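You operate a simulated robot arm through the tools that you are given. There is no shell and no other tool. Be economical: measure what you need, move in short steps, check, and stop when the job is done.

You are at the controls of a simulated robot arm. One attempt, no reset.

TASK
Clip the green strap onto the blue brush in the jig.
Fine: the jig holds the brush while both ends click in; open the jig again.

Only the result counts: the job must be done as asked and must still hold three seconds after the hand-in. Knocking over, shifting, dropping, spilling or breaking anything else fails it.

THE ROBOT
A 6-joint arm with a two-finger parallel gripper, fixed in place. Base frame: the origin is at the foot of the arm, x ahead of it, y to its left, z up; the work surface is at about z = 0.56. Lengths are in m, angles in degrees, forces in N, time in s.
With the tool pointing down near the work surface it reaches from about 0.1 to 0.58 m from the base axis. Its first joint turns from -66.0 to 66.0 degrees. Payload 2.7 kg.
The TCP is the grasp point between the finger pads, 0.023 m short of the fingertips. In the tool frame z runs along the fingers and y along their closing line. The gripper opens to 0.094 m. The fingers are 0.038 m wide and 0.01 m thick; the gripper's body (0.054 by 0.096 m) begins 0.039 m behind the TCP.
Orientation is that of the tool frame in the base frame, as [roll, pitch, yaw] about the fixed x, y, z axes, in that order (R = Rz(yaw) Ry(pitch) Rx(roll)). With the fingers straight down and closing along the base's y, the tool's x points along the base's -x, its y along +y and its z along -z.

THE INTERFACE
- The arm moves only by the tool jog_arm. Its argument "series" is text: rows parted by semicolons, each of 7 numbers parted by spaces: the shift along the tool's x, y, z in m, then the turn, a rotation vector about the tool's x, y, z in degrees, then the opening in per cent of the stroke, from 0 (shut) to 100 (fully open). In form: x y z ax ay az hand; .... A call has 1 to 8 rows; each row is the pose to reach, as a shift and turn from the pose commanded when the call began, along the tool's axes at that moment. A row lasts 0.2 s, in which the tool goes at most 0.05 m and 8.6 degrees; a call with a longer step from one row to the next is refused whole, and so is a gripper value outside its range. Where a pose cannot be reached the arm comes as near as it can. A force on the tool above 70 N (or 10 N above the force at the start of the call, whichever is more), or a blocked arm, ends the call early, and 0.2 s more pass. Each finger travels about 0.045 m/s and halts on what it meets, pressing with about 34 N; the grip force reading is that of the motor and also rises with nothing between the fingers. The clock runs only during rows and for 0.2 s after the last one: add rows that repeat a pose to give the fingers time. It gives the time, the measured TCP pose, the force on the tool (base axes), the opening and the grip force at its end, in the units of the frame above (readings bear some noise), with the torque about the TCP (base axes, N m) and any sound that the robot's microphone picked up.
- Cameras (640 x 400 px; columns grow to the right, rows downward): "scene" is fixed at [0.0661, -0.4294, 1.3974]; the picture's right is [0.83, -0.56, 0.00], its down [-0.36, -0.53, -0.77] and it looks along [0.43, 0.64, -0.64] (base axes); focal length 309 px, centre (320, 200). "wrist" rides on the gripper at [0.086, 0.016, -0.074] in the tool frame; the picture's right is [-0.18, 0.98, 0.00], its down [-0.58, -0.11, -0.81] and it looks along [-0.79, -0.15, 0.59] (tool axes); focal length 243 px, centre (320, 200). There is no depth. A picture from a camera that has moved, and an enlarged one, comes with that camera's place and axes in the base frame and with its lens.
- grab_frame(camera): a new picture of that camera. It takes no simulated time.
- enlarge(camera, box): a new picture of the part [left, top, right, bottom] of that camera's present view, enlarged. It takes no simulated time.
- hand_in(): hands the job in; it is judged then, once.

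Go step by step. Nothing tells you positions but the pictures and the camera data: compare them with the known pose of the tool, close in by small moves and look again before you grip or let go. The budget is 120 turns and 68 pictures, counting those below and the enlarged ones. Unless the task says otherwise, let go and move clear before handing in, and close with one line.

The tools are called after "Emit:" by a JSON object that holds its "api" and its "payload". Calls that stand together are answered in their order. jog_arm: Moves the arm, as the interface text tells. Its arguments: {"type":"object","properties":{"series":{"type":"string"}},"required":["series"]} The other tools are called the same way: grab_frame (camera) takes a picture; enlarge (camera, box) takes an enlarged picture of a part of a camera's view; hand_in () hands the job in.

At the start:

```text
clock: 0.0
eef_pos: [0.3664, 0.2441, 0.8569]
orientation: [180.0, -0.1, -180.0]
ft_force: [-0.3, 0.2, 0.5]
moment: [0.02, 0.02, -0.01]
gripper_width: 0.0941
gripper_force: 0.1
```

scene: 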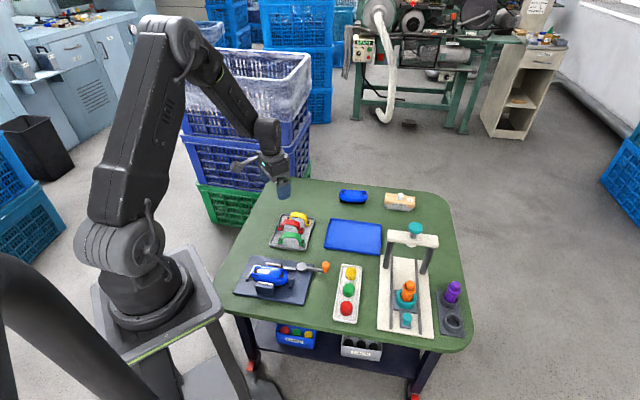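
wrist: 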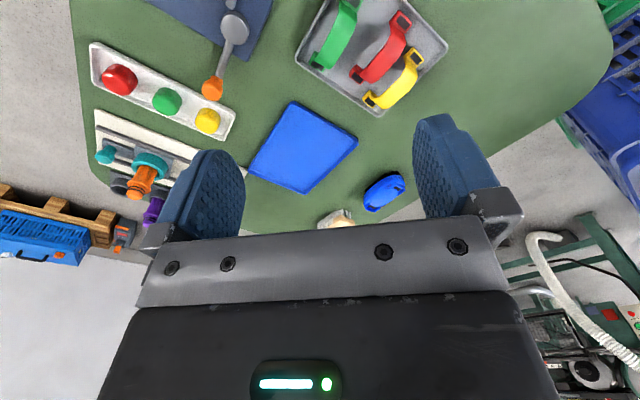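

I see a table with a tray of straps (green, red, yellow), a jig holding a blue brush with a lever with an orange knob, and other fixtures. I'll enlarge these areas first.

Emit:
{"api": "enlarge", "payload": {"camera": "scene", "box": [220, 200, 350, 310]}}

Emit:
{"api": "enlarge", "payload": {"camera": "scene", "box": [320, 180, 480, 350]}}

```text
3.64 times, centred on (285, 255) of scene
camera zoom: at [0.0661, -0.4294, 1.3974], right [0.83, -0.56, 0.0], down [-0.36, -0.53, -0.77], along [0.43, 0.64, -0.64], focal length 1122 px, centre (447, 0)
```

zoom: 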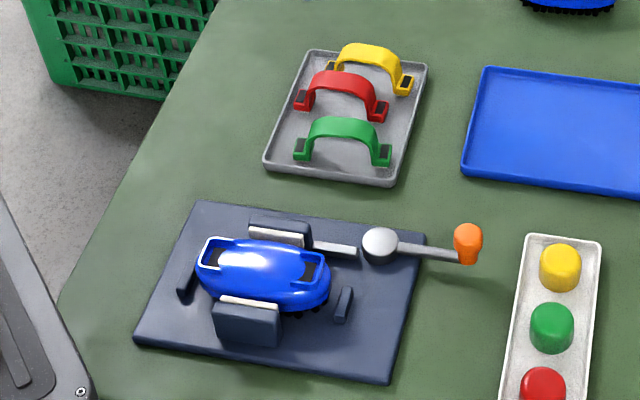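

```text
2.35 times, centred on (400, 265) of scene
camera zoom: at [0.0661, -0.4294, 1.3974], right [0.83, -0.56, 0.0], down [-0.36, -0.53, -0.77], along [0.43, 0.64, -0.64], focal length 726 px, centre (132, 47)
```

zoom: 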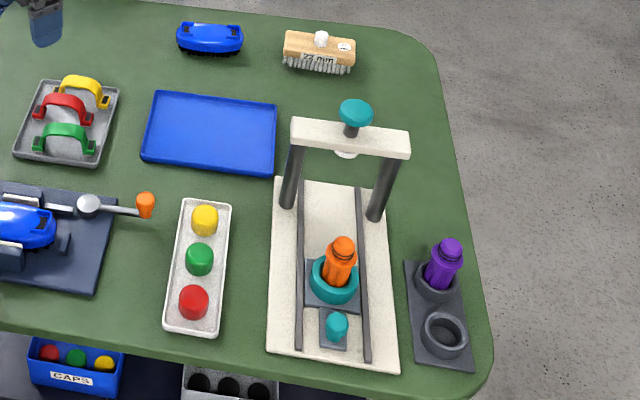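

The strap tray is near (0.40, 0.255) and the jig brush near (0.264, 0.147), with the lever knob near (0.42, 0.062). I'll move to look at the jig more closely.

Emit:
{"api": "jog_arm", "payload": {"series": "0.028 -0.018 0.0214 0 0 0 100; 0.056 -0.036 0.0428 0 0 0 100; 0.084 -0.054 0.0642 0 0 0 100; 0.112 -0.072 0.0856 0 0 0 100; 0.14 -0.09 0.107 0 0 0 100; 0.14 -0.09 0.107 0 0 0 100"}}

Emit:
{"api": "grab_frame", "payload": {"camera": "wrist"}}

```text
clock: 1.4
eef_pos: [0.2242, 0.1514, 0.7498]
orientation: [179.9, 0.0, -179.9]
ft_force: [-0.6, 0.1, 0.8]
moment: [0.03, -0.05, 0.01]
gripper_width: 0.094
gripper_force: 0.1
```

```text
63 pictures are left
camera wrist: at [0.138, 0.1683, 0.8242], right [0.18, 0.98, 0.0], down [0.58, -0.11, 0.81], along [0.79, -0.15, -0.59], focal length 243 px, centre (320, 200)
```

wrist: 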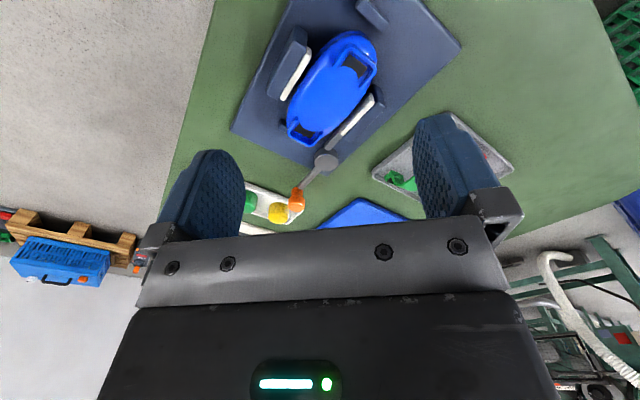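

Emit:
{"api": "enlarge", "payload": {"camera": "wrist", "box": [220, 0, 480, 220]}}

Emit:
{"api": "enlarge", "payload": {"camera": "scene", "box": [230, 240, 340, 310]}}

```text
1.82 times, centred on (350, 110) of wrist
camera zoom: at [0.138, 0.1683, 0.8242], right [0.18, 0.98, 0.0], down [0.58, -0.11, 0.81], along [0.79, -0.15, -0.59], focal length 441 px, centre (266, 364)
```

zoom: 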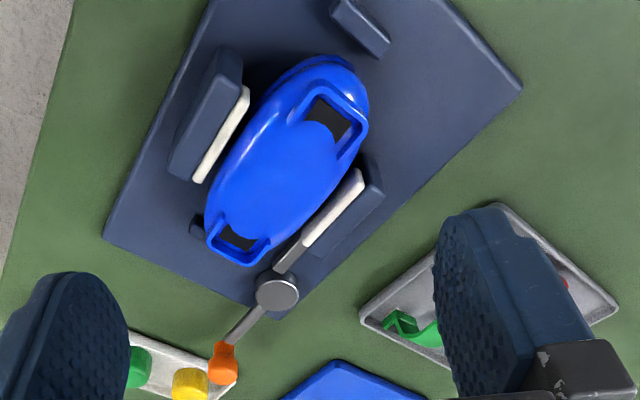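

```text
5.71 times, centred on (285, 275) of scene
camera zoom: at [0.0661, -0.4294, 1.3974], right [0.83, -0.56, 0.0], down [-0.36, -0.53, -0.77], along [0.43, 0.64, -0.64], focal length 1764 px, centre (520, -229)
```

zoom: 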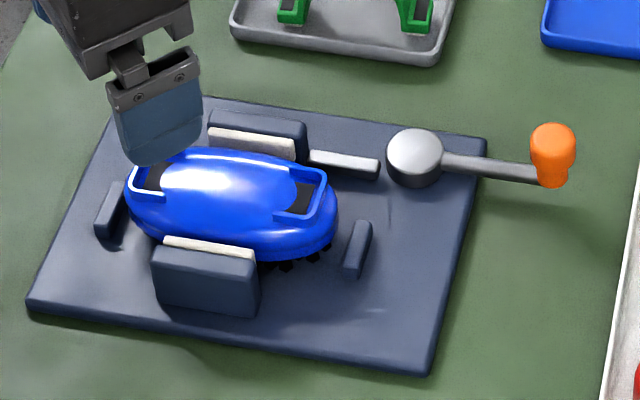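

The jig looks open, with gaps at the jaws and its long axis at about -45°. I'll turn the tool 45° and look at the strap tray.

Emit:
{"api": "jog_arm", "payload": {"series": "-0.0277 0.0198 0.0083 0 0 7.5 100; -0.0553 0.0397 0.0167 0 0 15 100; -0.083 0.0595 0.025 0 0 22.5 100; -0.1107 0.0793 0.0333 0 0 30 100; -0.1383 0.0992 0.0417 0 0 37.5 100; -0.166 0.119 0.05 0 0 45 100; -0.166 0.119 0.05 0 0 45 100"}}

Emit:
{"api": "grab_frame", "payload": {"camera": "wrist"}}

```text
clock: 3.0
eef_pos: [0.3936, 0.2734, 0.6997]
orientation: [-180.0, 0.0, 134.9]
ft_force: [1.1, 0.1, -0.3]
moment: [0.03, 0.01, 0.02]
gripper_width: 0.0941
gripper_force: 0.1
```

```text
60 pictures are left
camera wrist: at [0.343, 0.346, 0.775], right [0.83, 0.56, 0.0], down [0.33, -0.49, 0.81], along [0.45, -0.67, -0.59], focal length 243 px, centre (320, 200)
```

wrist: 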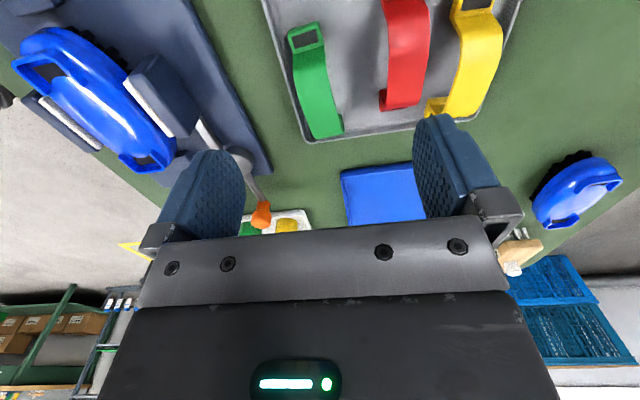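

Strap centre is about (0.406, 0.250) with its length along about -44°. Next I'll look at the jig lever from close up.

Emit:
{"api": "jog_arm", "payload": {"series": "-0.018 -0.0335 0 0 0 0 100; -0.036 -0.067 0 0 0 0 100; -0.054 -0.1 0.01 0 0 0 100; -0.072 -0.134 0.02 0 0 0 100; -0.072 -0.134 0.02 0 0 0 100"}}

Emit:
{"api": "enlarge", "payload": {"camera": "wrist", "box": [160, 0, 480, 200]}}

Emit:
{"api": "enlarge", "payload": {"camera": "scene", "box": [230, 240, 340, 310]}}

```text
clock: 4.2
eef_pos: [0.3483, 0.1282, 0.6788]
orientation: [179.9, 0.0, 135.0]
ft_force: [0.7, 0.3, 0.2]
moment: [0.01, 0.03, 0.0]
gripper_width: 0.094
gripper_force: 0.0
```

```text
2.00 times, centred on (320, 100) of wrist
camera zoom: at [0.297, 0.2004, 0.7549], right [0.82, 0.57, 0.0], down [0.33, -0.49, 0.81], along [0.46, -0.67, -0.59], focal length 485 px, centre (320, 400)
```

zoom: 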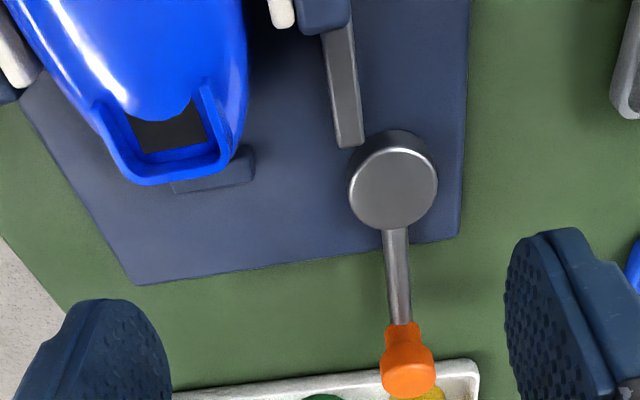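

```text
5.71 times, centred on (285, 275) of scene
camera zoom: at [0.0661, -0.4295, 1.3974], right [0.83, -0.56, 0.0], down [-0.36, -0.53, -0.77], along [0.43, 0.64, -0.64], focal length 1764 px, centre (520, -229)
```

zoom: 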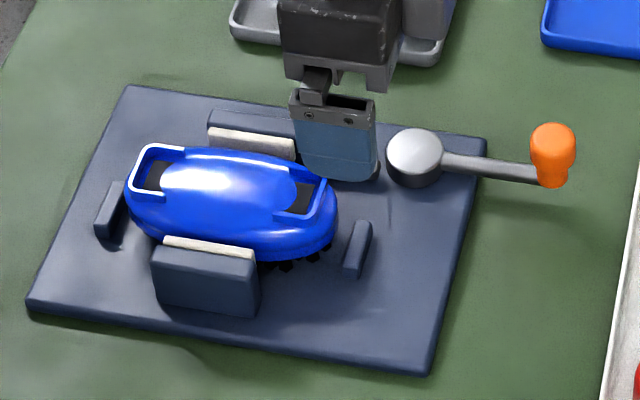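

The cam disc presses the bar of the movable jaw. The knob is near (0.430, 0.075, 0.60) and the pivot near (0.375, 0.132), so I'll hover over the knob with the gripper half open.

Emit:
{"api": "jog_arm", "payload": {"series": "-0.032 0.007 0 0 0 0 70; -0.064 0.014 0 0 0 0 50; -0.0955 0.0205 0.015 0 0 0 50; -0.0955 0.0205 0.015 0 0 0 50"}}

Emit:
{"api": "enlarge", "payload": {"camera": "wrist", "box": [160, 0, 480, 200]}}

Emit:
{"api": "enlarge", "payload": {"camera": "scene", "box": [270, 230, 380, 300]}}

```text
clock: 5.2
eef_pos: [0.4298, 0.0749, 0.6649]
orientation: [-180.0, 0.0, 135.0]
ft_force: [0.0, -0.4, 0.4]
moment: [0.04, 0.0, -0.02]
gripper_width: 0.047
gripper_force: 0.0
```

```text
2.00 times, centred on (320, 100) of wrist
camera zoom: at [0.3791, 0.147, 0.7405], right [0.83, 0.56, 0.0], down [0.33, -0.49, 0.81], along [0.46, -0.67, -0.59], focal length 485 px, centre (320, 400)
```

zoom: 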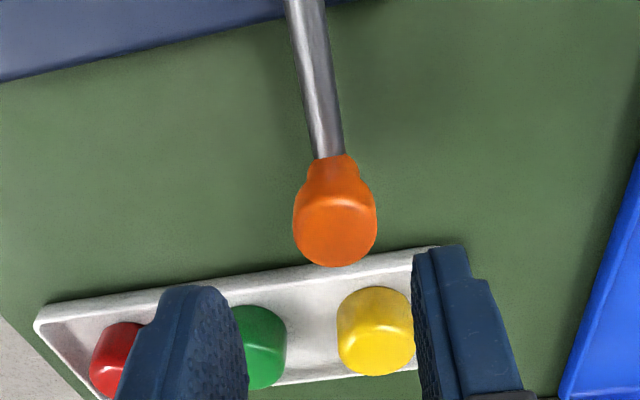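

```text
5.71 times, centred on (325, 265) of scene
camera zoom: at [0.0661, -0.4295, 1.3974], right [0.83, -0.56, 0.0], down [-0.36, -0.53, -0.77], along [0.43, 0.64, -0.64], focal length 1764 px, centre (291, -171)
```

zoom: 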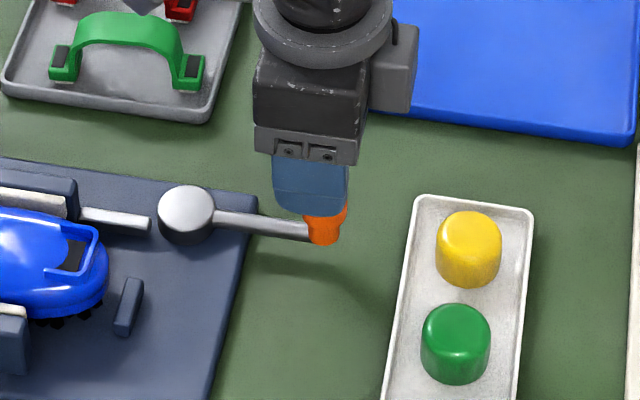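

The fingers straddle the knob well. I'll go down around it, then narrow the fingers.

Emit:
{"api": "jog_arm", "payload": {"series": "0 0.004 0.03 0 0 0 50; 0 0.004 0.056 0 0 0 50; 0 0.004 0.056 0 0 0 50"}}

Emit:
{"api": "enlarge", "payload": {"camera": "wrist", "box": [160, 0, 480, 200]}}

Emit:
{"api": "enlarge", "payload": {"camera": "scene", "box": [270, 230, 380, 300]}}

```text
clock: 6.0
eef_pos: [0.4355, 0.0785, 0.6093]
orientation: [179.9, 0.0, 135.0]
ft_force: [0.4, -0.2, -0.7]
moment: [0.02, -0.02, 0.01]
gripper_width: 0.0469
gripper_force: 0.1
```

```text
2.00 times, centred on (320, 100) of wrist
camera zoom: at [0.3843, 0.1501, 0.685], right [0.83, 0.56, 0.0], down [0.33, -0.49, 0.81], along [0.46, -0.67, -0.59], focal length 485 px, centre (320, 400)
```

zoom: 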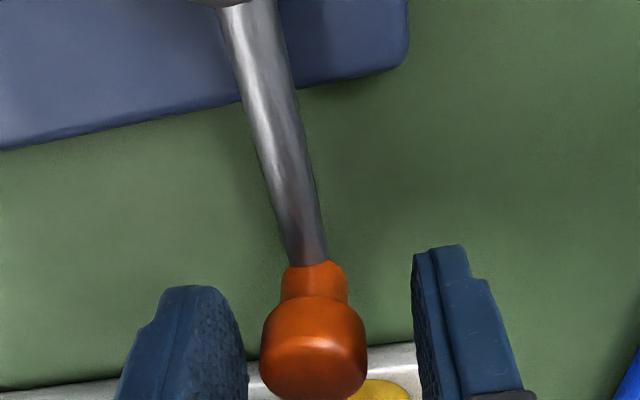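

```text
5.71 times, centred on (325, 265) of scene
camera zoom: at [0.0661, -0.4294, 1.3974], right [0.83, -0.56, 0.0], down [-0.36, -0.53, -0.77], along [0.43, 0.64, -0.64], focal length 1764 px, centre (291, -171)
```

zoom: 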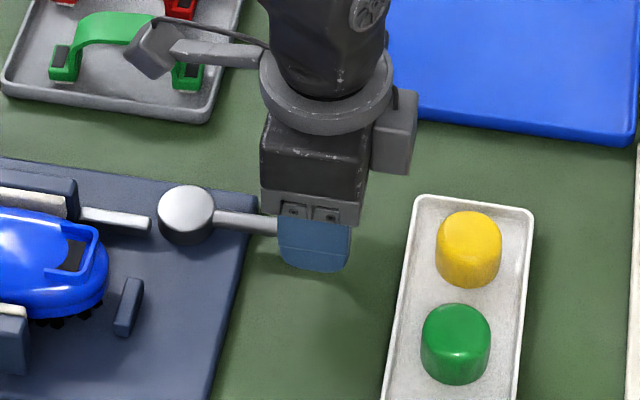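

Knob is caged. I'll narrow the fingers and swing the lever a first 24° counter-clockwise, away from the brush.

Emit:
{"api": "jog_arm", "payload": {"series": "-0.002 0 0 0 0 0 34; -0.002 0 0 0 0 0 34; -0.0012 0.011 0 0 0 -8 34; 0.001 0.0218 0 0 0 -16 34; 0.0048 0.0321 0 0 0 -24 34; 0.0048 0.0321 0 0 0 -24 34"}}

Emit:
{"api": "enlarge", "payload": {"camera": "scene", "box": [230, 230, 360, 310]}}

```text
clock: 7.4
eef_pos: [0.4415, 0.0947, 0.6064]
orientation: [-178.4, -1.9, 158.6]
ft_force: [-38.7, -54.1, 12.2]
moment: [-0.67, 0.04, -0.54]
gripper_width: 0.0606
gripper_force: 32.0
```

```text
4.92 times, centred on (295, 270) of scene
camera zoom: at [0.0653, -0.4303, 1.3972], right [0.83, -0.56, 0.0], down [-0.36, -0.53, -0.77], along [0.43, 0.64, -0.64], focal length 1520 px, centre (443, -145)
```

zoom: 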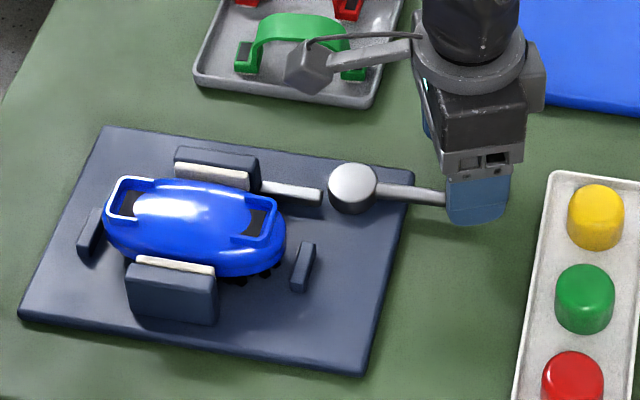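

The lever resists that way: it's at its stop. I'll go back and swing it the other way.

Emit:
{"api": "jog_arm", "payload": {"series": "0.0023 -0.0107 0 0 0 8 34; 0.0046 -0.0214 0 0 0 16 34; 0.0069 -0.0321 0 0 0 24 34; 0.0069 -0.0321 0 0 0 24 34; 0.0069 -0.0321 0 0 0 24 34"}}

Emit:
{"api": "enlarge", "payload": {"camera": "wrist", "box": [160, 0, 480, 200]}}

```text
clock: 8.6
eef_pos: [0.4361, 0.0766, 0.6112]
orientation: [179.9, 0.0, 135.0]
ft_force: [-0.3, 0.4, -0.5]
moment: [0.0, -0.02, 0.04]
gripper_width: 0.0321
gripper_force: 0.0
```

```text
2.00 times, centred on (320, 100) of wrist
camera zoom: at [0.3858, 0.1487, 0.687], right [0.83, 0.56, 0.0], down [0.33, -0.49, 0.81], along [0.46, -0.66, -0.59], focal length 485 px, centre (320, 400)
```

zoom: 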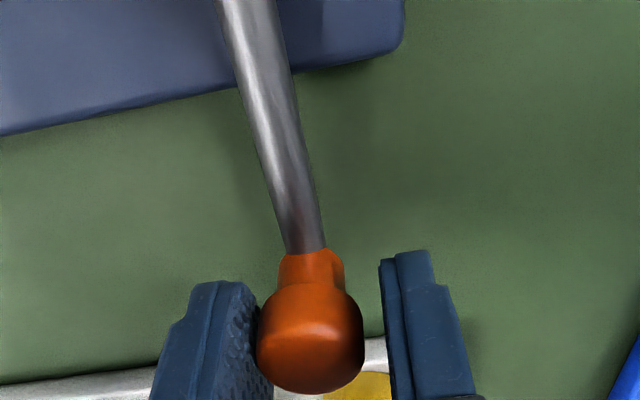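

Now swinging clockwise 24°.

Emit:
{"api": "jog_arm", "payload": {"series": "0.0008 -0.011 0 0 0 8 34; 0.003 -0.0218 0 0 0 16 34; 0.0068 -0.0321 0 0 0 24 34; 0.0068 -0.0321 0 0 0 24 34"}}

Emit:
{"api": "enlarge", "payload": {"camera": "scene", "box": [230, 230, 360, 310]}}

```text
clock: 9.6
eef_pos: [0.4067, 0.0579, 0.6112]
orientation: [-180.0, 0.0, 110.8]
ft_force: [-0.1, -0.5, 0.0]
moment: [-0.02, -0.02, 0.01]
gripper_width: 0.032
gripper_force: 0.0
```

```text
4.92 times, centred on (295, 270) of scene
camera zoom: at [0.0661, -0.4294, 1.3974], right [0.83, -0.56, 0.0], down [-0.36, -0.53, -0.77], along [0.43, 0.64, -0.64], focal length 1520 px, centre (443, -145)
```

zoom: 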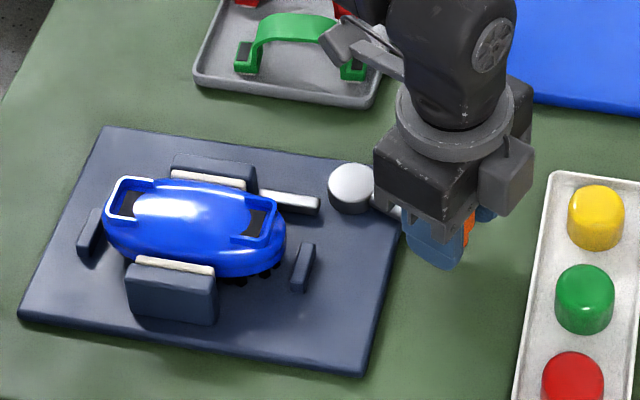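

The lever turns freely and the far jaw is advancing. I'll keep swinging.

Emit:
{"api": "jog_arm", "payload": {"series": "0.0008 -0.011 0 0 0 8 34; 0.003 -0.0218 0 0 0 16 34; 0.0068 -0.0321 0 0 0 24 34; 0.012 -0.0419 0 0 0 32 34; 0.0185 -0.0508 0 0 0 40 34; 0.0185 -0.0508 0 0 0 40 34"}}

Emit:
{"api": "enlarge", "payload": {"camera": "scene", "box": [230, 230, 360, 310]}}

Emit:
{"api": "grab_frame", "payload": {"camera": "wrist"}}

```text
clock: 11.0
eef_pos: [0.3534, 0.0565, 0.6122]
orientation: [-180.0, 0.0, 71.0]
ft_force: [-0.7, 0.9, -0.2]
moment: [0.04, 0.02, -0.02]
gripper_width: 0.0324
gripper_force: 0.2
```

```text
4.92 times, centred on (295, 270) of scene
camera zoom: at [0.0661, -0.4294, 1.3975], right [0.83, -0.56, 0.0], down [-0.36, -0.53, -0.77], along [0.43, 0.64, -0.64], focal length 1520 px, centre (443, -145)
```

zoom: 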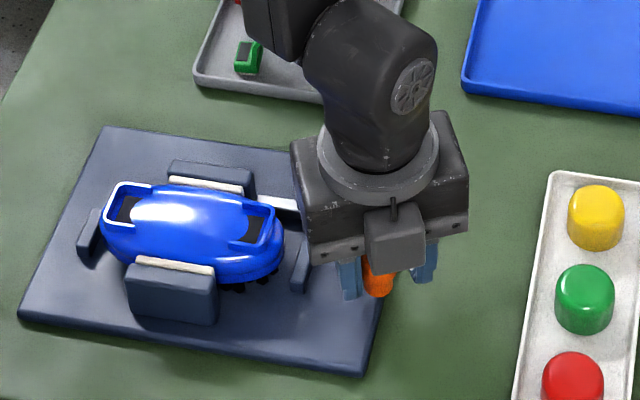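

```text
49 pictures are left
camera wrist: at [0.396, 0.1325, 0.6867], right [0.87, -0.5, 0.0], down [-0.29, -0.51, 0.81], along [-0.4, -0.7, -0.59], focal length 243 px, centre (320, 200)
```

wrist: 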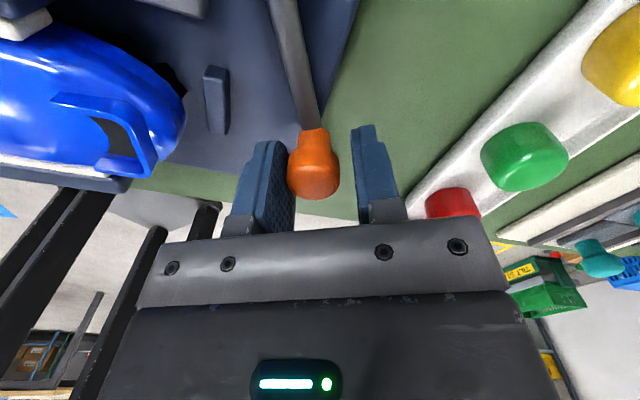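

Jaw is closing on the brush. I'll continue a little more.

Emit:
{"api": "jog_arm", "payload": {"series": "0.0008 -0.011 0 0 0 8 34; 0.003 -0.0218 0 0 0 16 34; 0.0068 -0.0321 0 0 0 24 34; 0.0068 -0.0321 0 0 0 24 34"}}

Emit:
{"api": "enlarge", "payload": {"camera": "scene", "box": [230, 230, 360, 310]}}

Emit:
{"api": "grab_frame", "payload": {"camera": "wrist"}}

```text
clock: 12.0
eef_pos: [0.3333, 0.0746, 0.6126]
orientation: [179.3, -0.9, 46.8]
ft_force: [41.4, -33.2, 4.5]
moment: [-0.71, -0.26, 0.29]
gripper_width: 0.0554
gripper_force: 26.1
```

```text
4.92 times, centred on (295, 270) of scene
camera zoom: at [0.0667, -0.43, 1.3972], right [0.83, -0.56, 0.0], down [-0.36, -0.53, -0.77], along [0.43, 0.64, -0.64], focal length 1520 px, centre (443, -145)
```

zoom: 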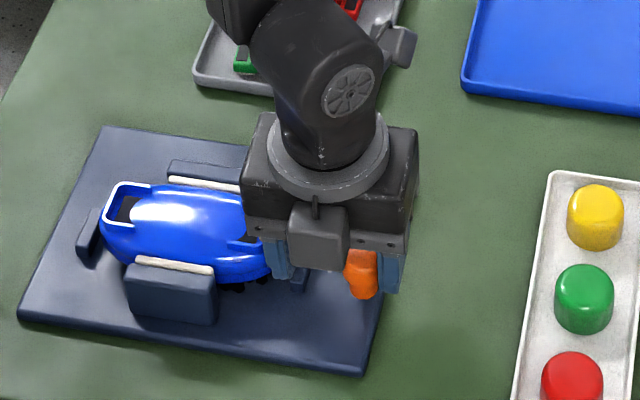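

```text
47 pictures are left
camera wrist: at [0.4016, 0.1252, 0.6893], right [0.59, -0.81, 0.01], down [-0.49, -0.35, 0.79], along [-0.64, -0.47, -0.61], focal length 243 px, centre (320, 200)
```

wrist: 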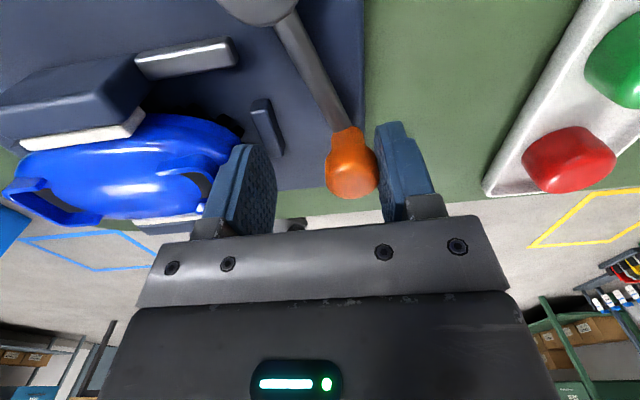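

The lever reached its stop at about 70°, with the jaw against the brush. I'll back the fingers off, open, and lift.

Emit:
{"api": "jog_arm", "payload": {"series": "0.0008 0.011 0 0 0 -8 50; 0.0039 0.0244 0 0 0 -18 50; 0.0039 0.0244 0 0 0 -18 55; 0.0039 0.0244 0 0 0 -18 55; 0.0039 0.0244 -0.04 0 0 -18 55; 0.0039 0.0244 -0.075 0 0 -18 55; 0.0039 0.0244 -0.075 0 0 -18 55"}}

Emit:
{"api": "enlarge", "payload": {"camera": "wrist", "box": [0, 0, 480, 260]}}

```text
refused: row 2 steps farther than a row can; nothing moved
```

```text
1.33 times, centred on (240, 130) of wrist
camera zoom: at [0.4016, 0.1252, 0.6893], right [0.59, -0.81, 0.01], down [-0.49, -0.35, 0.79], along [-0.64, -0.47, -0.61], focal length 324 px, centre (427, 293)
```

zoom: 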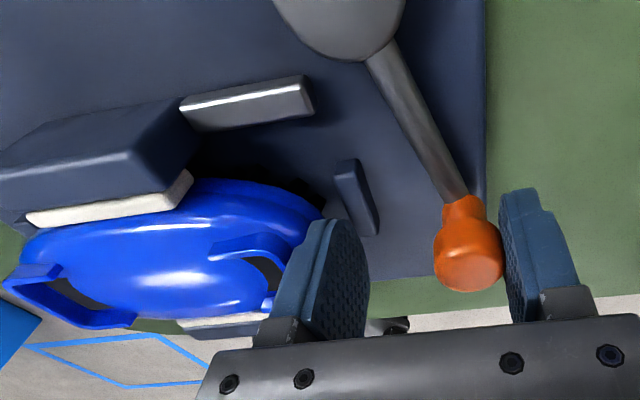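

Refused for a 10° step, so I'll split it up.

Emit:
{"api": "jog_arm", "payload": {"series": "0.0008 0.011 0 0 0 -8 50; 0.0030 0.0218 0 0 0 -16 55; 0.0039 0.0244 0 0 0 -18 55; 0.0039 0.0244 0 0 0 -18 55; 0.0039 0.0244 -0.04 0 0 -18 55; 0.0039 0.0244 -0.085 0 0 -18 55; 0.0039 0.0244 -0.085 0 0 -18 55"}}

Emit:
{"api": "enlarge", "payload": {"camera": "wrist", "box": [0, 0, 480, 260]}}

```text
clock: 13.6
eef_pos: [0.3451, 0.06, 0.6983]
orientation: [179.9, 0.0, 65.1]
ft_force: [-0.1, 1.2, -0.4]
moment: [0.01, 0.02, 0.03]
gripper_width: 0.0512
gripper_force: 0.0
```

```text
1.33 times, centred on (240, 130) of wrist
camera zoom: at [0.3956, 0.1305, 0.7735], right [0.81, -0.58, 0.0], down [-0.34, -0.48, 0.81], along [-0.47, -0.66, -0.59], focal length 324 px, centre (427, 293)
```

zoom: 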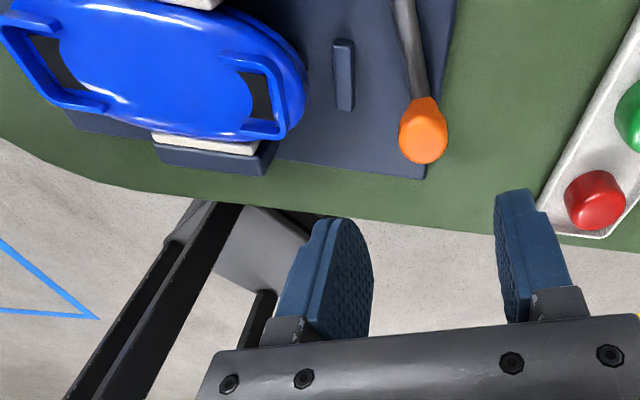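

The jig is closed and the lever stays put. Now I'll turn the tool back to 135° yaw and look straight down on the clamped brush.

Emit:
{"api": "jog_arm", "payload": {"series": "0.0069 -0.014 -0.003 0 0 -8.5 55; 0.0138 -0.028 -0.006 0 0 -17 55; 0.0207 -0.042 -0.009 0 0 -25.5 55; 0.0276 -0.056 -0.012 0 0 -34 55; 0.0345 -0.07 -0.015 0 0 -42.5 55; 0.0414 -0.084 -0.018 0 0 -51 55; 0.0483 -0.098 -0.02 0 0 -59.5 55; 0.0552 -0.1116 -0.02 0 0 -68 55"}}

Emit:
{"api": "enlarge", "payload": {"camera": "wrist", "box": [160, 0, 480, 200]}}

```text
clock: 15.4
eef_pos: [0.2686, 0.1564, 0.7164]
orientation: [-179.9, 0.0, 133.1]
ft_force: [-0.4, 0.2, -0.4]
moment: [-0.02, 0.01, -0.02]
gripper_width: 0.0515
gripper_force: 0.0
```

```text
2.00 times, centred on (320, 100) of wrist
camera zoom: at [0.2199, 0.2306, 0.7911], right [0.84, 0.54, 0.0], down [0.32, -0.5, 0.81], along [0.43, -0.68, -0.59], focal length 485 px, centre (320, 400)
```

zoom: 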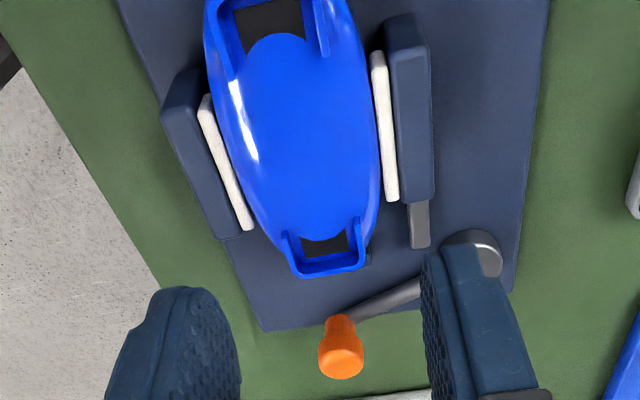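

Triangulating the pockets puts the brush centre at about (0.263, 0.149), with the long axis near -46° and pockets at z ≈ 0.606, 84 mm apart. Now I'll look at the green strap from directly above.

Emit:
{"api": "jog_arm", "payload": {"series": "-0.0063 0.041 0 0 0 -0.5 55; -0.0125 0.082 0 0 0 -1 55; -0.0188 0.123 0 0 0 -1.5 55; -0.025 0.1642 0 0 0 -1.9 55; -0.025 0.1642 0 0 0 -1.9 55"}}

Emit:
{"api": "enlarge", "payload": {"camera": "wrist", "box": [160, 0, 480, 200]}}

Emit:
{"api": "enlarge", "payload": {"camera": "scene", "box": [250, 200, 340, 260]}}

```text
clock: 16.6
eef_pos: [0.4068, 0.25, 0.7149]
orientation: [180.0, 0.0, 134.9]
ft_force: [0.3, 0.3, -0.4]
moment: [-0.02, -0.03, -0.03]
gripper_width: 0.0518
gripper_force: 0.1
```

```text
2.00 times, centred on (320, 100) of wrist
camera zoom: at [0.3563, 0.3226, 0.7906], right [0.83, 0.56, 0.0], down [0.33, -0.49, 0.81], along [0.45, -0.67, -0.59], focal length 485 px, centre (320, 400)
```

zoom: 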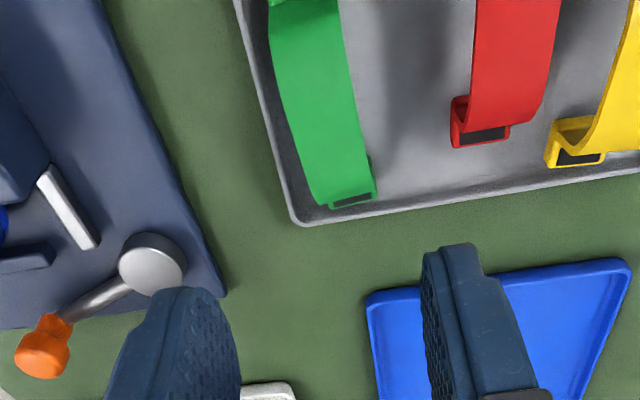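

```text
6.67 times, centred on (295, 230) of scene
camera zoom: at [0.0661, -0.4294, 1.3974], right [0.83, -0.56, 0.0], down [-0.36, -0.53, -0.77], along [0.43, 0.64, -0.64], focal length 2058 px, centre (487, 0)
```

zoom: 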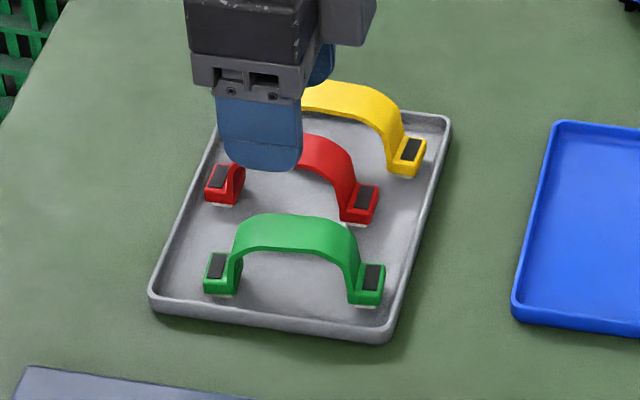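

Green strap: centre (0.405, 0.253), direction about -40.5°, top at z ≈ 0.609. I'll align and descend to a check height.

Emit:
{"api": "jog_arm", "payload": {"series": "0.0034 0.0008 0.03 0 0 -2.5 50; 0.0034 0.0008 0.055 0 0 -4.5 46; 0.0034 0.0008 0.065 0 0 -4.5 46; 0.0034 0.0008 0.065 0 0 -4.5 46"}}

Emit:
{"api": "enlarge", "payload": {"camera": "wrist", "box": [160, 0, 480, 200]}}

Emit:
{"api": "enlarge", "payload": {"camera": "scene", "box": [250, 200, 340, 260]}}

```text
clock: 17.6
eef_pos: [0.403, 0.2531, 0.6495]
orientation: [-180.0, 0.0, 139.4]
ft_force: [0.5, -0.3, 0.6]
moment: [-0.02, -0.02, 0.02]
gripper_width: 0.0432
gripper_force: 0.1
```

```text
2.00 times, centred on (320, 100) of wrist
camera zoom: at [0.3473, 0.3214, 0.7254], right [0.78, 0.63, 0.0], down [0.37, -0.46, 0.81], along [0.51, -0.63, -0.59], focal length 485 px, centre (320, 400)
```

zoom: 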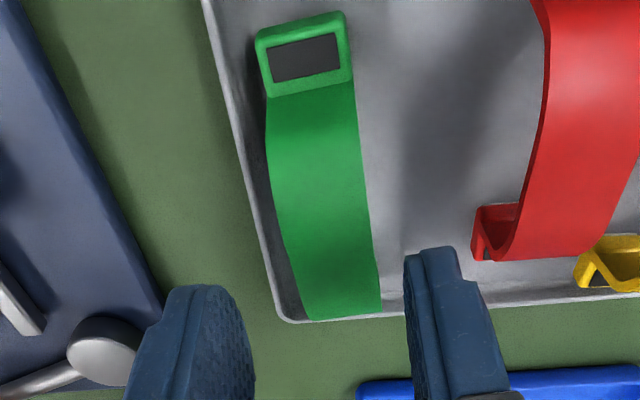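

```text
6.67 times, centred on (295, 230) of scene
camera zoom: at [0.0661, -0.4294, 1.3974], right [0.83, -0.56, 0.0], down [-0.36, -0.53, -0.77], along [0.43, 0.64, -0.64], focal length 2058 px, centre (487, 0)
```

zoom: 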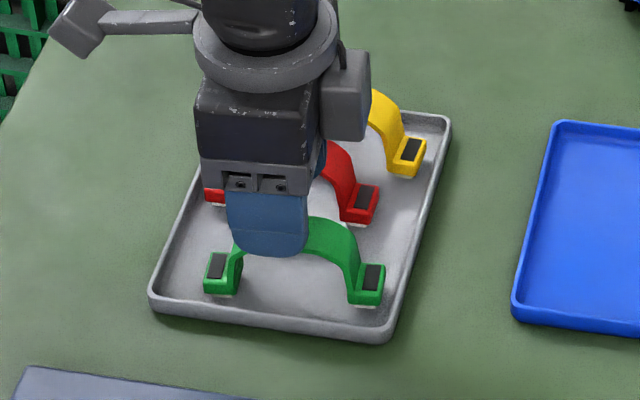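

Alignment is good. I'll descend and close on the arch.

Emit:
{"api": "jog_arm", "payload": {"series": "-0.002 0.001 0.02 0 0 0 46; -0.002 0.001 0.0375 0 0 0 46; -0.002 0.001 0.0375 0 0 0 46; -0.002 0.001 0.0375 0 0 0 0; -0.002 0.001 0.0375 0 0 0 0; -0.002 0.001 0.0375 0 0 0 0; -0.002 0.001 0.0375 0 0 0 0"}}

Emit:
{"api": "enlarge", "payload": {"camera": "scene", "box": [250, 200, 340, 260]}}

Emit:
{"api": "enlarge", "payload": {"camera": "wrist", "box": [160, 0, 480, 200]}}

```text
clock: 19.2
eef_pos: [0.4048, 0.2528, 0.6142]
orientation: [-180.0, 0.0, 139.4]
ft_force: [-0.1, -1.1, -0.1]
moment: [-0.01, 0.02, 0.05]
gripper_width: 0.0235
gripper_force: 34.1
```

```text
6.67 times, centred on (295, 230) of scene
camera zoom: at [0.0661, -0.4294, 1.3974], right [0.83, -0.56, 0.0], down [-0.36, -0.53, -0.77], along [0.43, 0.64, -0.64], focal length 2058 px, centre (487, 0)
```

zoom: 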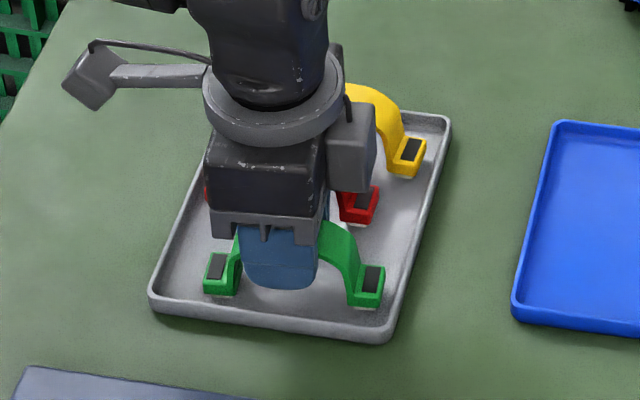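

```text
2.00 times, centred on (320, 100) of wrist
camera zoom: at [0.3493, 0.3222, 0.6884], right [0.78, 0.63, 0.0], down [0.37, -0.46, 0.81], along [0.51, -0.63, -0.59], focal length 485 px, centre (320, 400)
```

zoom: 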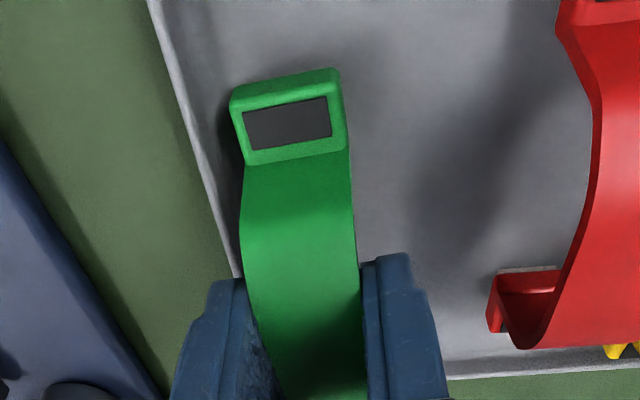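

Strap is held (23 mm). I'll lift and carry it to a hover over the brush, turned to the brush axis.

Emit:
{"api": "jog_arm", "payload": {"series": "0 0 -0.03 0 0 0 0; 0 0 -0.07 0 0 0 0; 0.008 -0.034 -0.086 0 0 1.5 0; 0.016 -0.069 -0.086 0 0 3 0; 0.024 -0.103 -0.086 0 0 4.5 0; 0.032 -0.137 -0.086 0 0 5.8 0; 0.040 -0.1713 -0.086 0 0 5.8 0; 0.040 -0.1713 -0.086 0 0 5.8 0"}}

Emit:
{"api": "enlarge", "payload": {"camera": "wrist", "box": [160, 0, 480, 200]}}

Emit:
{"api": "enlarge", "payload": {"camera": "scene", "box": [230, 240, 340, 310]}}

```text
clock: 21.0
eef_pos: [0.2629, 0.1475, 0.7002]
orientation: [179.9, 0.1, 133.6]
ft_force: [0.0, -0.1, -0.6]
moment: [0.01, 0.04, 0.0]
gripper_width: 0.0231
gripper_force: 34.0
```

```text
2.00 times, centred on (320, 100) of wrist
camera zoom: at [0.2135, 0.2217, 0.775], right [0.84, 0.54, 0.0], down [0.32, -0.5, 0.81], along [0.44, -0.68, -0.59], focal length 485 px, centre (320, 400)
```

zoom: 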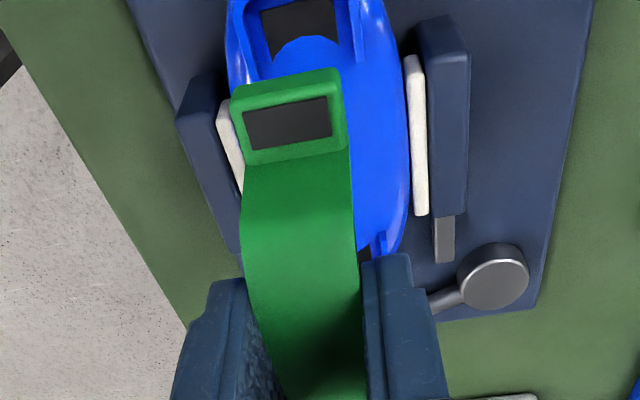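

```text
5.71 times, centred on (285, 275) of scene
camera zoom: at [0.0661, -0.4294, 1.3974], right [0.83, -0.56, 0.0], down [-0.36, -0.53, -0.77], along [0.43, 0.64, -0.64], focal length 1764 px, centre (520, -229)
```

zoom: 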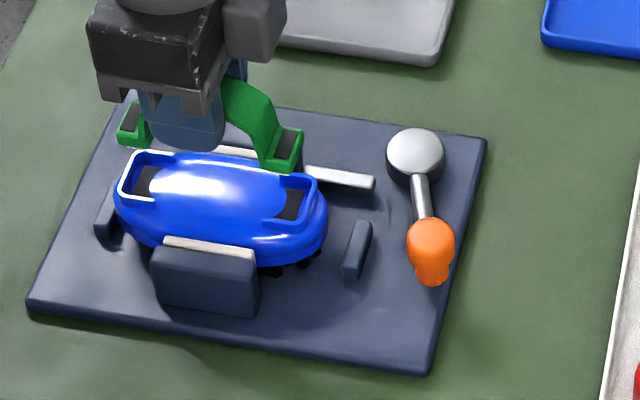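

Strap lines up with the brush pockets to within ~2 mm. I'll descend part way and check.

Emit:
{"api": "jog_arm", "payload": {"series": "0.001 0.001 0.02 0 0 0 0; 0.001 0.001 0.04 0 0 0 0; 0.001 0.001 0.04 0 0 0 0"}}

Emit:
{"api": "enlarge", "payload": {"camera": "wrist", "box": [160, 0, 480, 200]}}

Emit:
{"api": "enlarge", "payload": {"camera": "scene", "box": [230, 240, 310, 300]}}

```text
clock: 21.8
eef_pos: [0.2639, 0.15, 0.6604]
orientation: [-180.0, 0.1, 133.5]
ft_force: [-2.5, -1.7, 15.4]
moment: [-0.62, -0.5, -0.09]
gripper_width: 0.0234
gripper_force: 33.8
```

```text
2.00 times, centred on (320, 100) of wrist
camera zoom: at [0.2146, 0.2231, 0.7345], right [0.84, 0.54, 0.0], down [0.32, -0.5, 0.81], along [0.44, -0.68, -0.59], focal length 485 px, centre (320, 400)
```

zoom: 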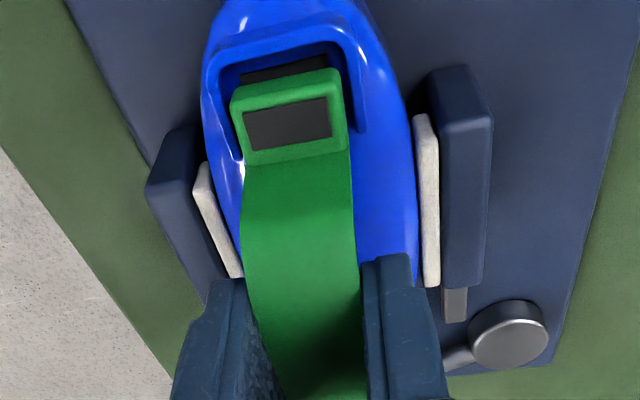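

```text
6.67 times, centred on (270, 270) of scene
camera zoom: at [0.0659, -0.4295, 1.3974], right [0.83, -0.56, 0.0], down [-0.36, -0.53, -0.77], along [0.43, 0.64, -0.64], focal length 2058 px, centre (653, -267)
```

zoom: 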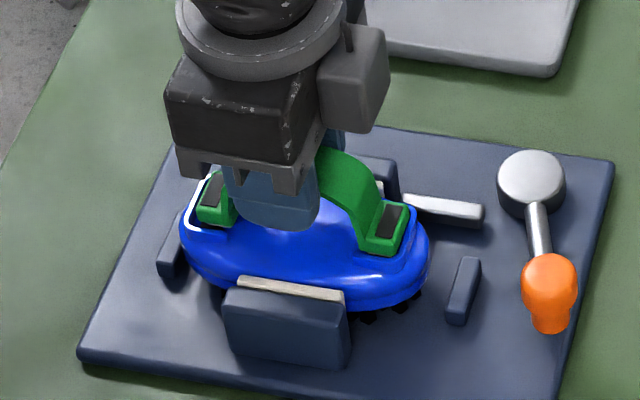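

Contact is at the far foot. I'll look closer before pushing.

Emit:
{"api": "enlarge", "payload": {"camera": "scene", "box": [250, 256, 290, 281]}}

```text
16.00 times, centred on (270, 268) of scene
camera zoom: at [0.0659, -0.4295, 1.3974], right [0.83, -0.56, 0.0], down [-0.36, -0.53, -0.77], along [0.43, 0.64, -0.64], focal length 4939 px, centre (1120, -896)
```

zoom: 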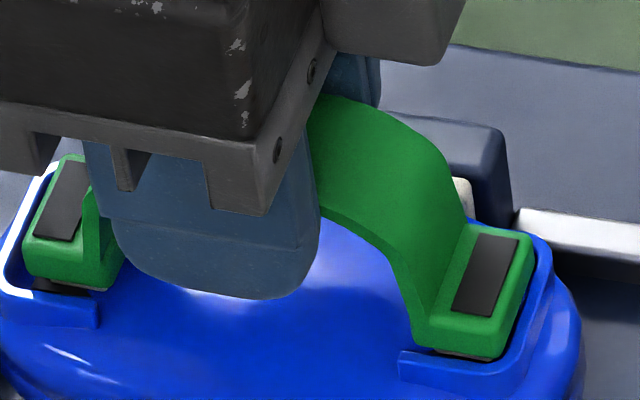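

Both feet sit inside their frames, so I'll press down gently and listen for clicks.

Emit:
{"api": "jog_arm", "payload": {"series": "0 0 0.002 0 0 0 0; 0 0 0.004 0 0 0 0; 0 0 0.006 0 0 0 0; 0 0 0.006 0 0 0 0"}}

Emit:
{"api": "enlarge", "payload": {"camera": "scene", "box": [250, 256, 290, 281]}}

```text
clock: 22.8
eef_pos: [0.2646, 0.1508, 0.6527]
orientation: [179.9, 0.0, 133.6]
ft_force: [-4.1, 5.2, 21.5]
moment: [-0.45, -0.4, 0.01]
gripper_width: 0.0229
gripper_force: 33.6
```

```text
16.00 times, centred on (270, 268) of scene
camera zoom: at [0.0659, -0.4294, 1.3975], right [0.83, -0.56, 0.0], down [-0.36, -0.53, -0.77], along [0.43, 0.64, -0.64], focal length 4939 px, centre (1120, -896)
```

zoom: 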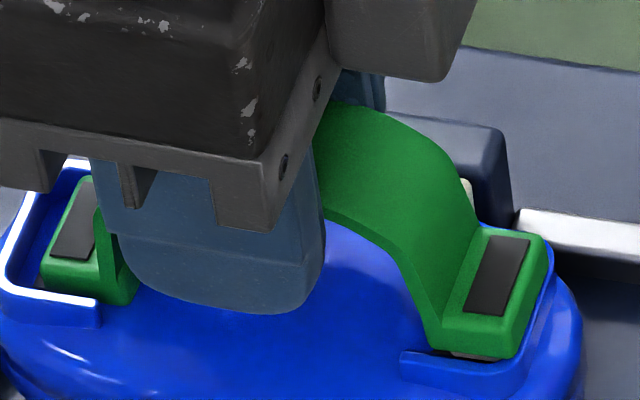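

The strap rides about 3 mm toward the far rim. I'll lift slightly, shift it back and press again.

Emit:
{"api": "jog_arm", "payload": {"series": "0 0 -0.008 0 0 0 0; 0.003 0 -0.008 0 0 0 0; 0.003 0 -0.002 0 0 0 0; 0.003 0 0 0 0 0 0; 0.003 0 0 0 0 0 0"}}

Emit:
{"api": "enlarge", "payload": {"camera": "scene", "box": [250, 256, 290, 281]}}

```text
clock: 24.0
eef_pos: [0.2622, 0.1535, 0.6531]
orientation: [-180.0, 0.0, 133.6]
ft_force: [0.0, 0.4, 8.3]
moment: [0.26, 0.32, 0.01]
gripper_width: 0.0232
gripper_force: 34.2
```

```text
16.00 times, centred on (270, 268) of scene
camera zoom: at [0.0661, -0.4295, 1.3974], right [0.83, -0.56, 0.0], down [-0.36, -0.53, -0.77], along [0.43, 0.64, -0.64], focal length 4939 px, centre (1120, -896)
```

zoom: 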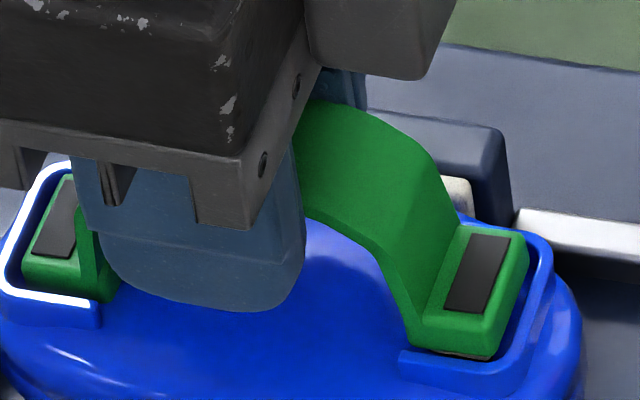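

Now both feet are centred in the frames. Pressing further.

Emit:
{"api": "jog_arm", "payload": {"series": "-0.0005 0 0.002 0 0 0 0; -0.0005 0 0.004 0 0 0 0; -0.0005 0 0.006 0 0 0 0; -0.0005 0 0.008 0 0 0 0; -0.0005 0 0.008 0 0 0 0"}}

Emit:
{"api": "enlarge", "payload": {"camera": "scene", "box": [250, 256, 290, 281]}}

```text
clock: 25.2
eef_pos: [0.2623, 0.1525, 0.6464]
orientation: [179.9, 0.0, 133.6]
ft_force: [1.6, -2.0, 32.5]
moment: [0.14, 0.18, -0.02]
gripper_width: 0.023
gripper_force: 33.7
```

```text
16.00 times, centred on (270, 268) of scene
camera zoom: at [0.0659, -0.4296, 1.3974], right [0.83, -0.56, 0.0], down [-0.36, -0.53, -0.77], along [0.43, 0.64, -0.64], focal length 4939 px, centre (1120, -896)
```

zoom: 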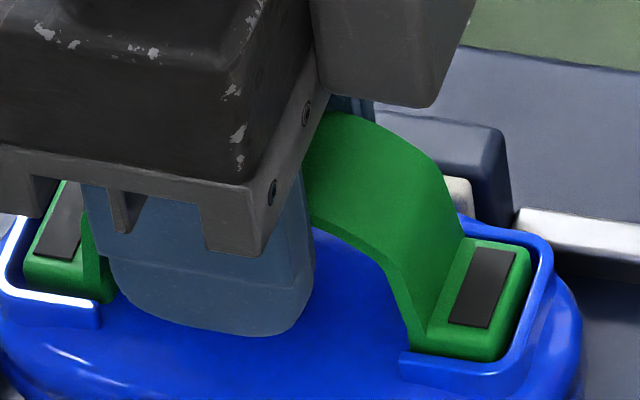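

Both feet are seated and bearing evenly at 32 N. I'll keep pressing.

Emit:
{"api": "jog_arm", "payload": {"series": "0 0 0.002 0 0 0 0; 0 0 0.004 0 0 0 0; 0 0 0.006 0 0 0 0; 0 0 0.006 0 0 0 0"}}

Emit:
{"api": "enlarge", "payload": {"camera": "scene", "box": [250, 256, 290, 281]}}

```text
clock: 26.2
eef_pos: [0.2624, 0.1527, 0.6393]
orientation: [179.9, 0.1, 133.7]
ft_force: [-7.2, 7.4, 35.7]
moment: [0.14, 0.17, -0.07]
gripper_width: 0.0233
gripper_force: 34.0
```

```text
16.00 times, centred on (270, 268) of scene
camera zoom: at [0.0657, -0.4295, 1.3975], right [0.83, -0.56, 0.0], down [-0.36, -0.53, -0.77], along [0.43, 0.64, -0.64], focal length 4939 px, centre (1120, -896)
```

zoom: 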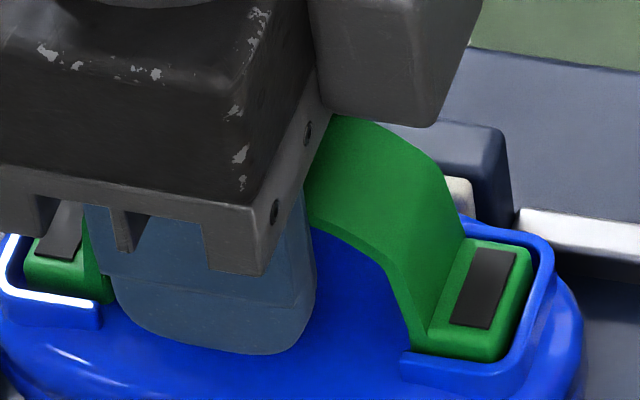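

The grip slips on the arch without a click. I'll release, lift, turn 90° and press both feet at once with the two fingertips, keeping the arch between the fingers.

Emit:
{"api": "jog_arm", "payload": {"series": "0 0 -0.005 0 0 0 20; 0 0 -0.005 0 0 0 40; 0 0 -0.005 0 0 0 48; 0 0 -0.005 0 0 0 48; 0 0 -0.045 0 0 0 48; 0 0 -0.08 0 0 0 50; 0 0 -0.08 0 0 0 50"}}

Emit:
{"api": "enlarge", "payload": {"camera": "scene", "box": [245, 250, 301, 285]}}

Emit:
{"api": "enlarge", "payload": {"camera": "wrist", "box": [160, 0, 480, 200]}}

```text
clock: 27.8
eef_pos: [0.2603, 0.1534, 0.72]
orientation: [-179.9, 0.0, 133.5]
ft_force: [0.0, -0.2, -0.1]
moment: [0.02, -0.02, -0.01]
gripper_width: 0.047
gripper_force: 0.0
```

```text
11.43 times, centred on (273, 268) of scene
camera zoom: at [0.0661, -0.4294, 1.3974], right [0.83, -0.56, 0.0], down [-0.36, -0.53, -0.77], along [0.43, 0.64, -0.64], focal length 3528 px, centre (857, -571)
```

zoom: 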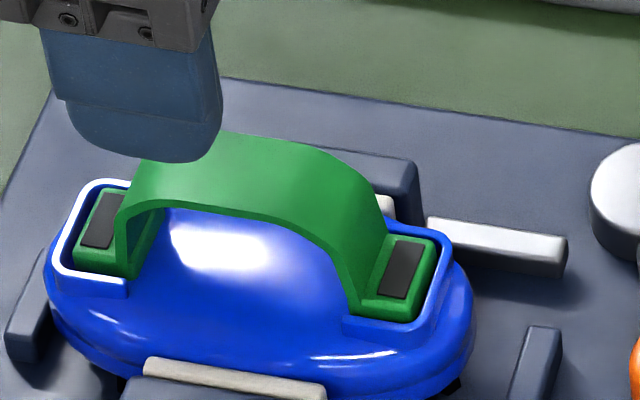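

```text
2.00 times, centred on (320, 100) of wrist
camera zoom: at [0.2111, 0.2275, 0.7958], right [0.84, 0.54, 0.0], down [0.32, -0.5, 0.81], along [0.44, -0.68, -0.59], focal length 485 px, centre (320, 400)
```

zoom: 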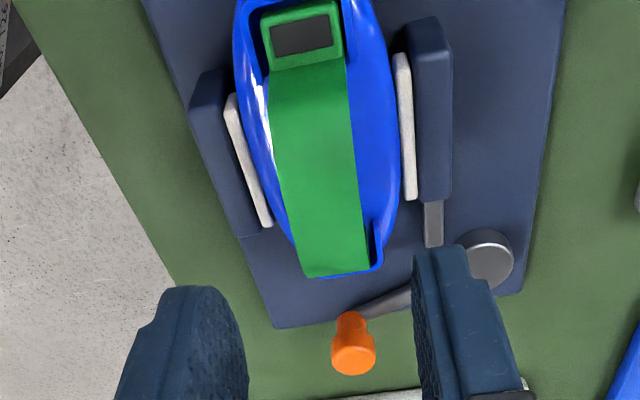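

Strap rests correctly in both frames. I'll rotate the gripper 90° and open it to 73 mm, so each finger sits over a foot.

Emit:
{"api": "jog_arm", "payload": {"series": "-0.001 0 0 0 0 8.5 60; -0.002 0 0 0 0 17 70; -0.003 0.0007 0 0 0 25.5 78; -0.003 0.0007 0 0 0 34 78; -0.003 0.0007 0 0 0 42.5 78; -0.003 0.0007 0 0 0 51 78; -0.003 0.0007 0 0 0 59.5 78; -0.003 0.0007 0 0 0 68 78"}}

Emit:
{"api": "jog_arm", "payload": {"series": "0 0 0 0 0 8 78; 0 0 0 0 0 16 78; 0 0 0 0 0 22 78; 0 0 0 0 0 22 78"}}

Emit:
{"api": "enlarge", "payload": {"camera": "wrist", "box": [160, 0, 480, 200]}}

Emit:
{"api": "enlarge", "payload": {"camera": "scene", "box": [230, 230, 326, 290]}}

```text
clock: 29.6
eef_pos: [0.265, 0.151, 0.7194]
orientation: [-180.0, 0.0, 65.3]
ft_force: [-0.4, 0.8, -0.5]
moment: [-0.01, 0.01, -0.01]
gripper_width: 0.0733
gripper_force: 0.0
```

```text
clock: 30.6
eef_pos: [0.2649, 0.1506, 0.7197]
orientation: [-179.9, 0.1, 43.5]
ft_force: [-0.1, 0.2, -0.2]
moment: [0.0, 0.01, 0.0]
gripper_width: 0.0735
gripper_force: 0.0
```

```text
2.00 times, centred on (320, 100) of wrist
camera zoom: at [0.337, 0.1986, 0.7942], right [0.54, -0.84, 0.0], down [-0.5, -0.32, 0.81], along [-0.68, -0.44, -0.59], focal length 485 px, centre (320, 400)
```

zoom: 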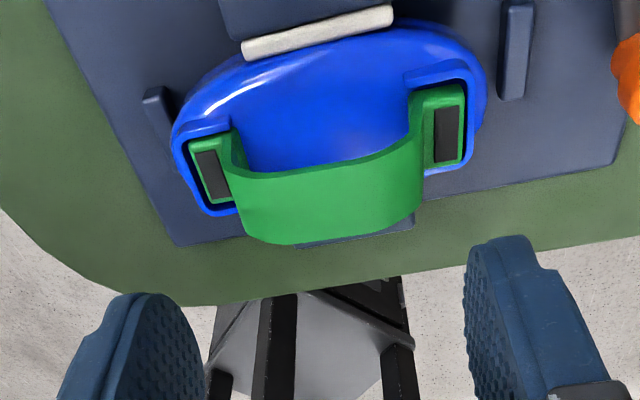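

```text
6.67 times, centred on (278, 260) of scene
camera zoom: at [0.0661, -0.4294, 1.3974], right [0.83, -0.56, 0.0], down [-0.36, -0.53, -0.77], along [0.43, 0.64, -0.64], focal length 2058 px, centre (600, -200)
```

zoom: 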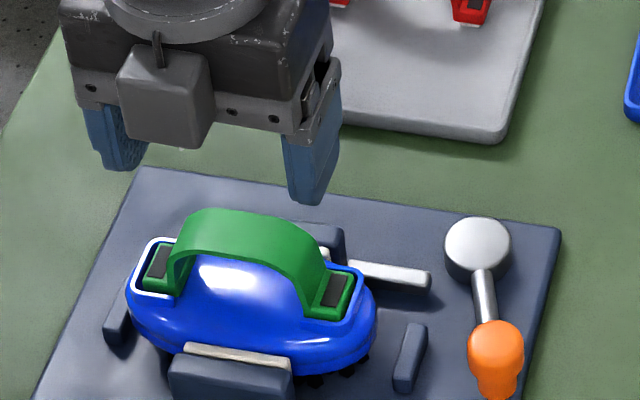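

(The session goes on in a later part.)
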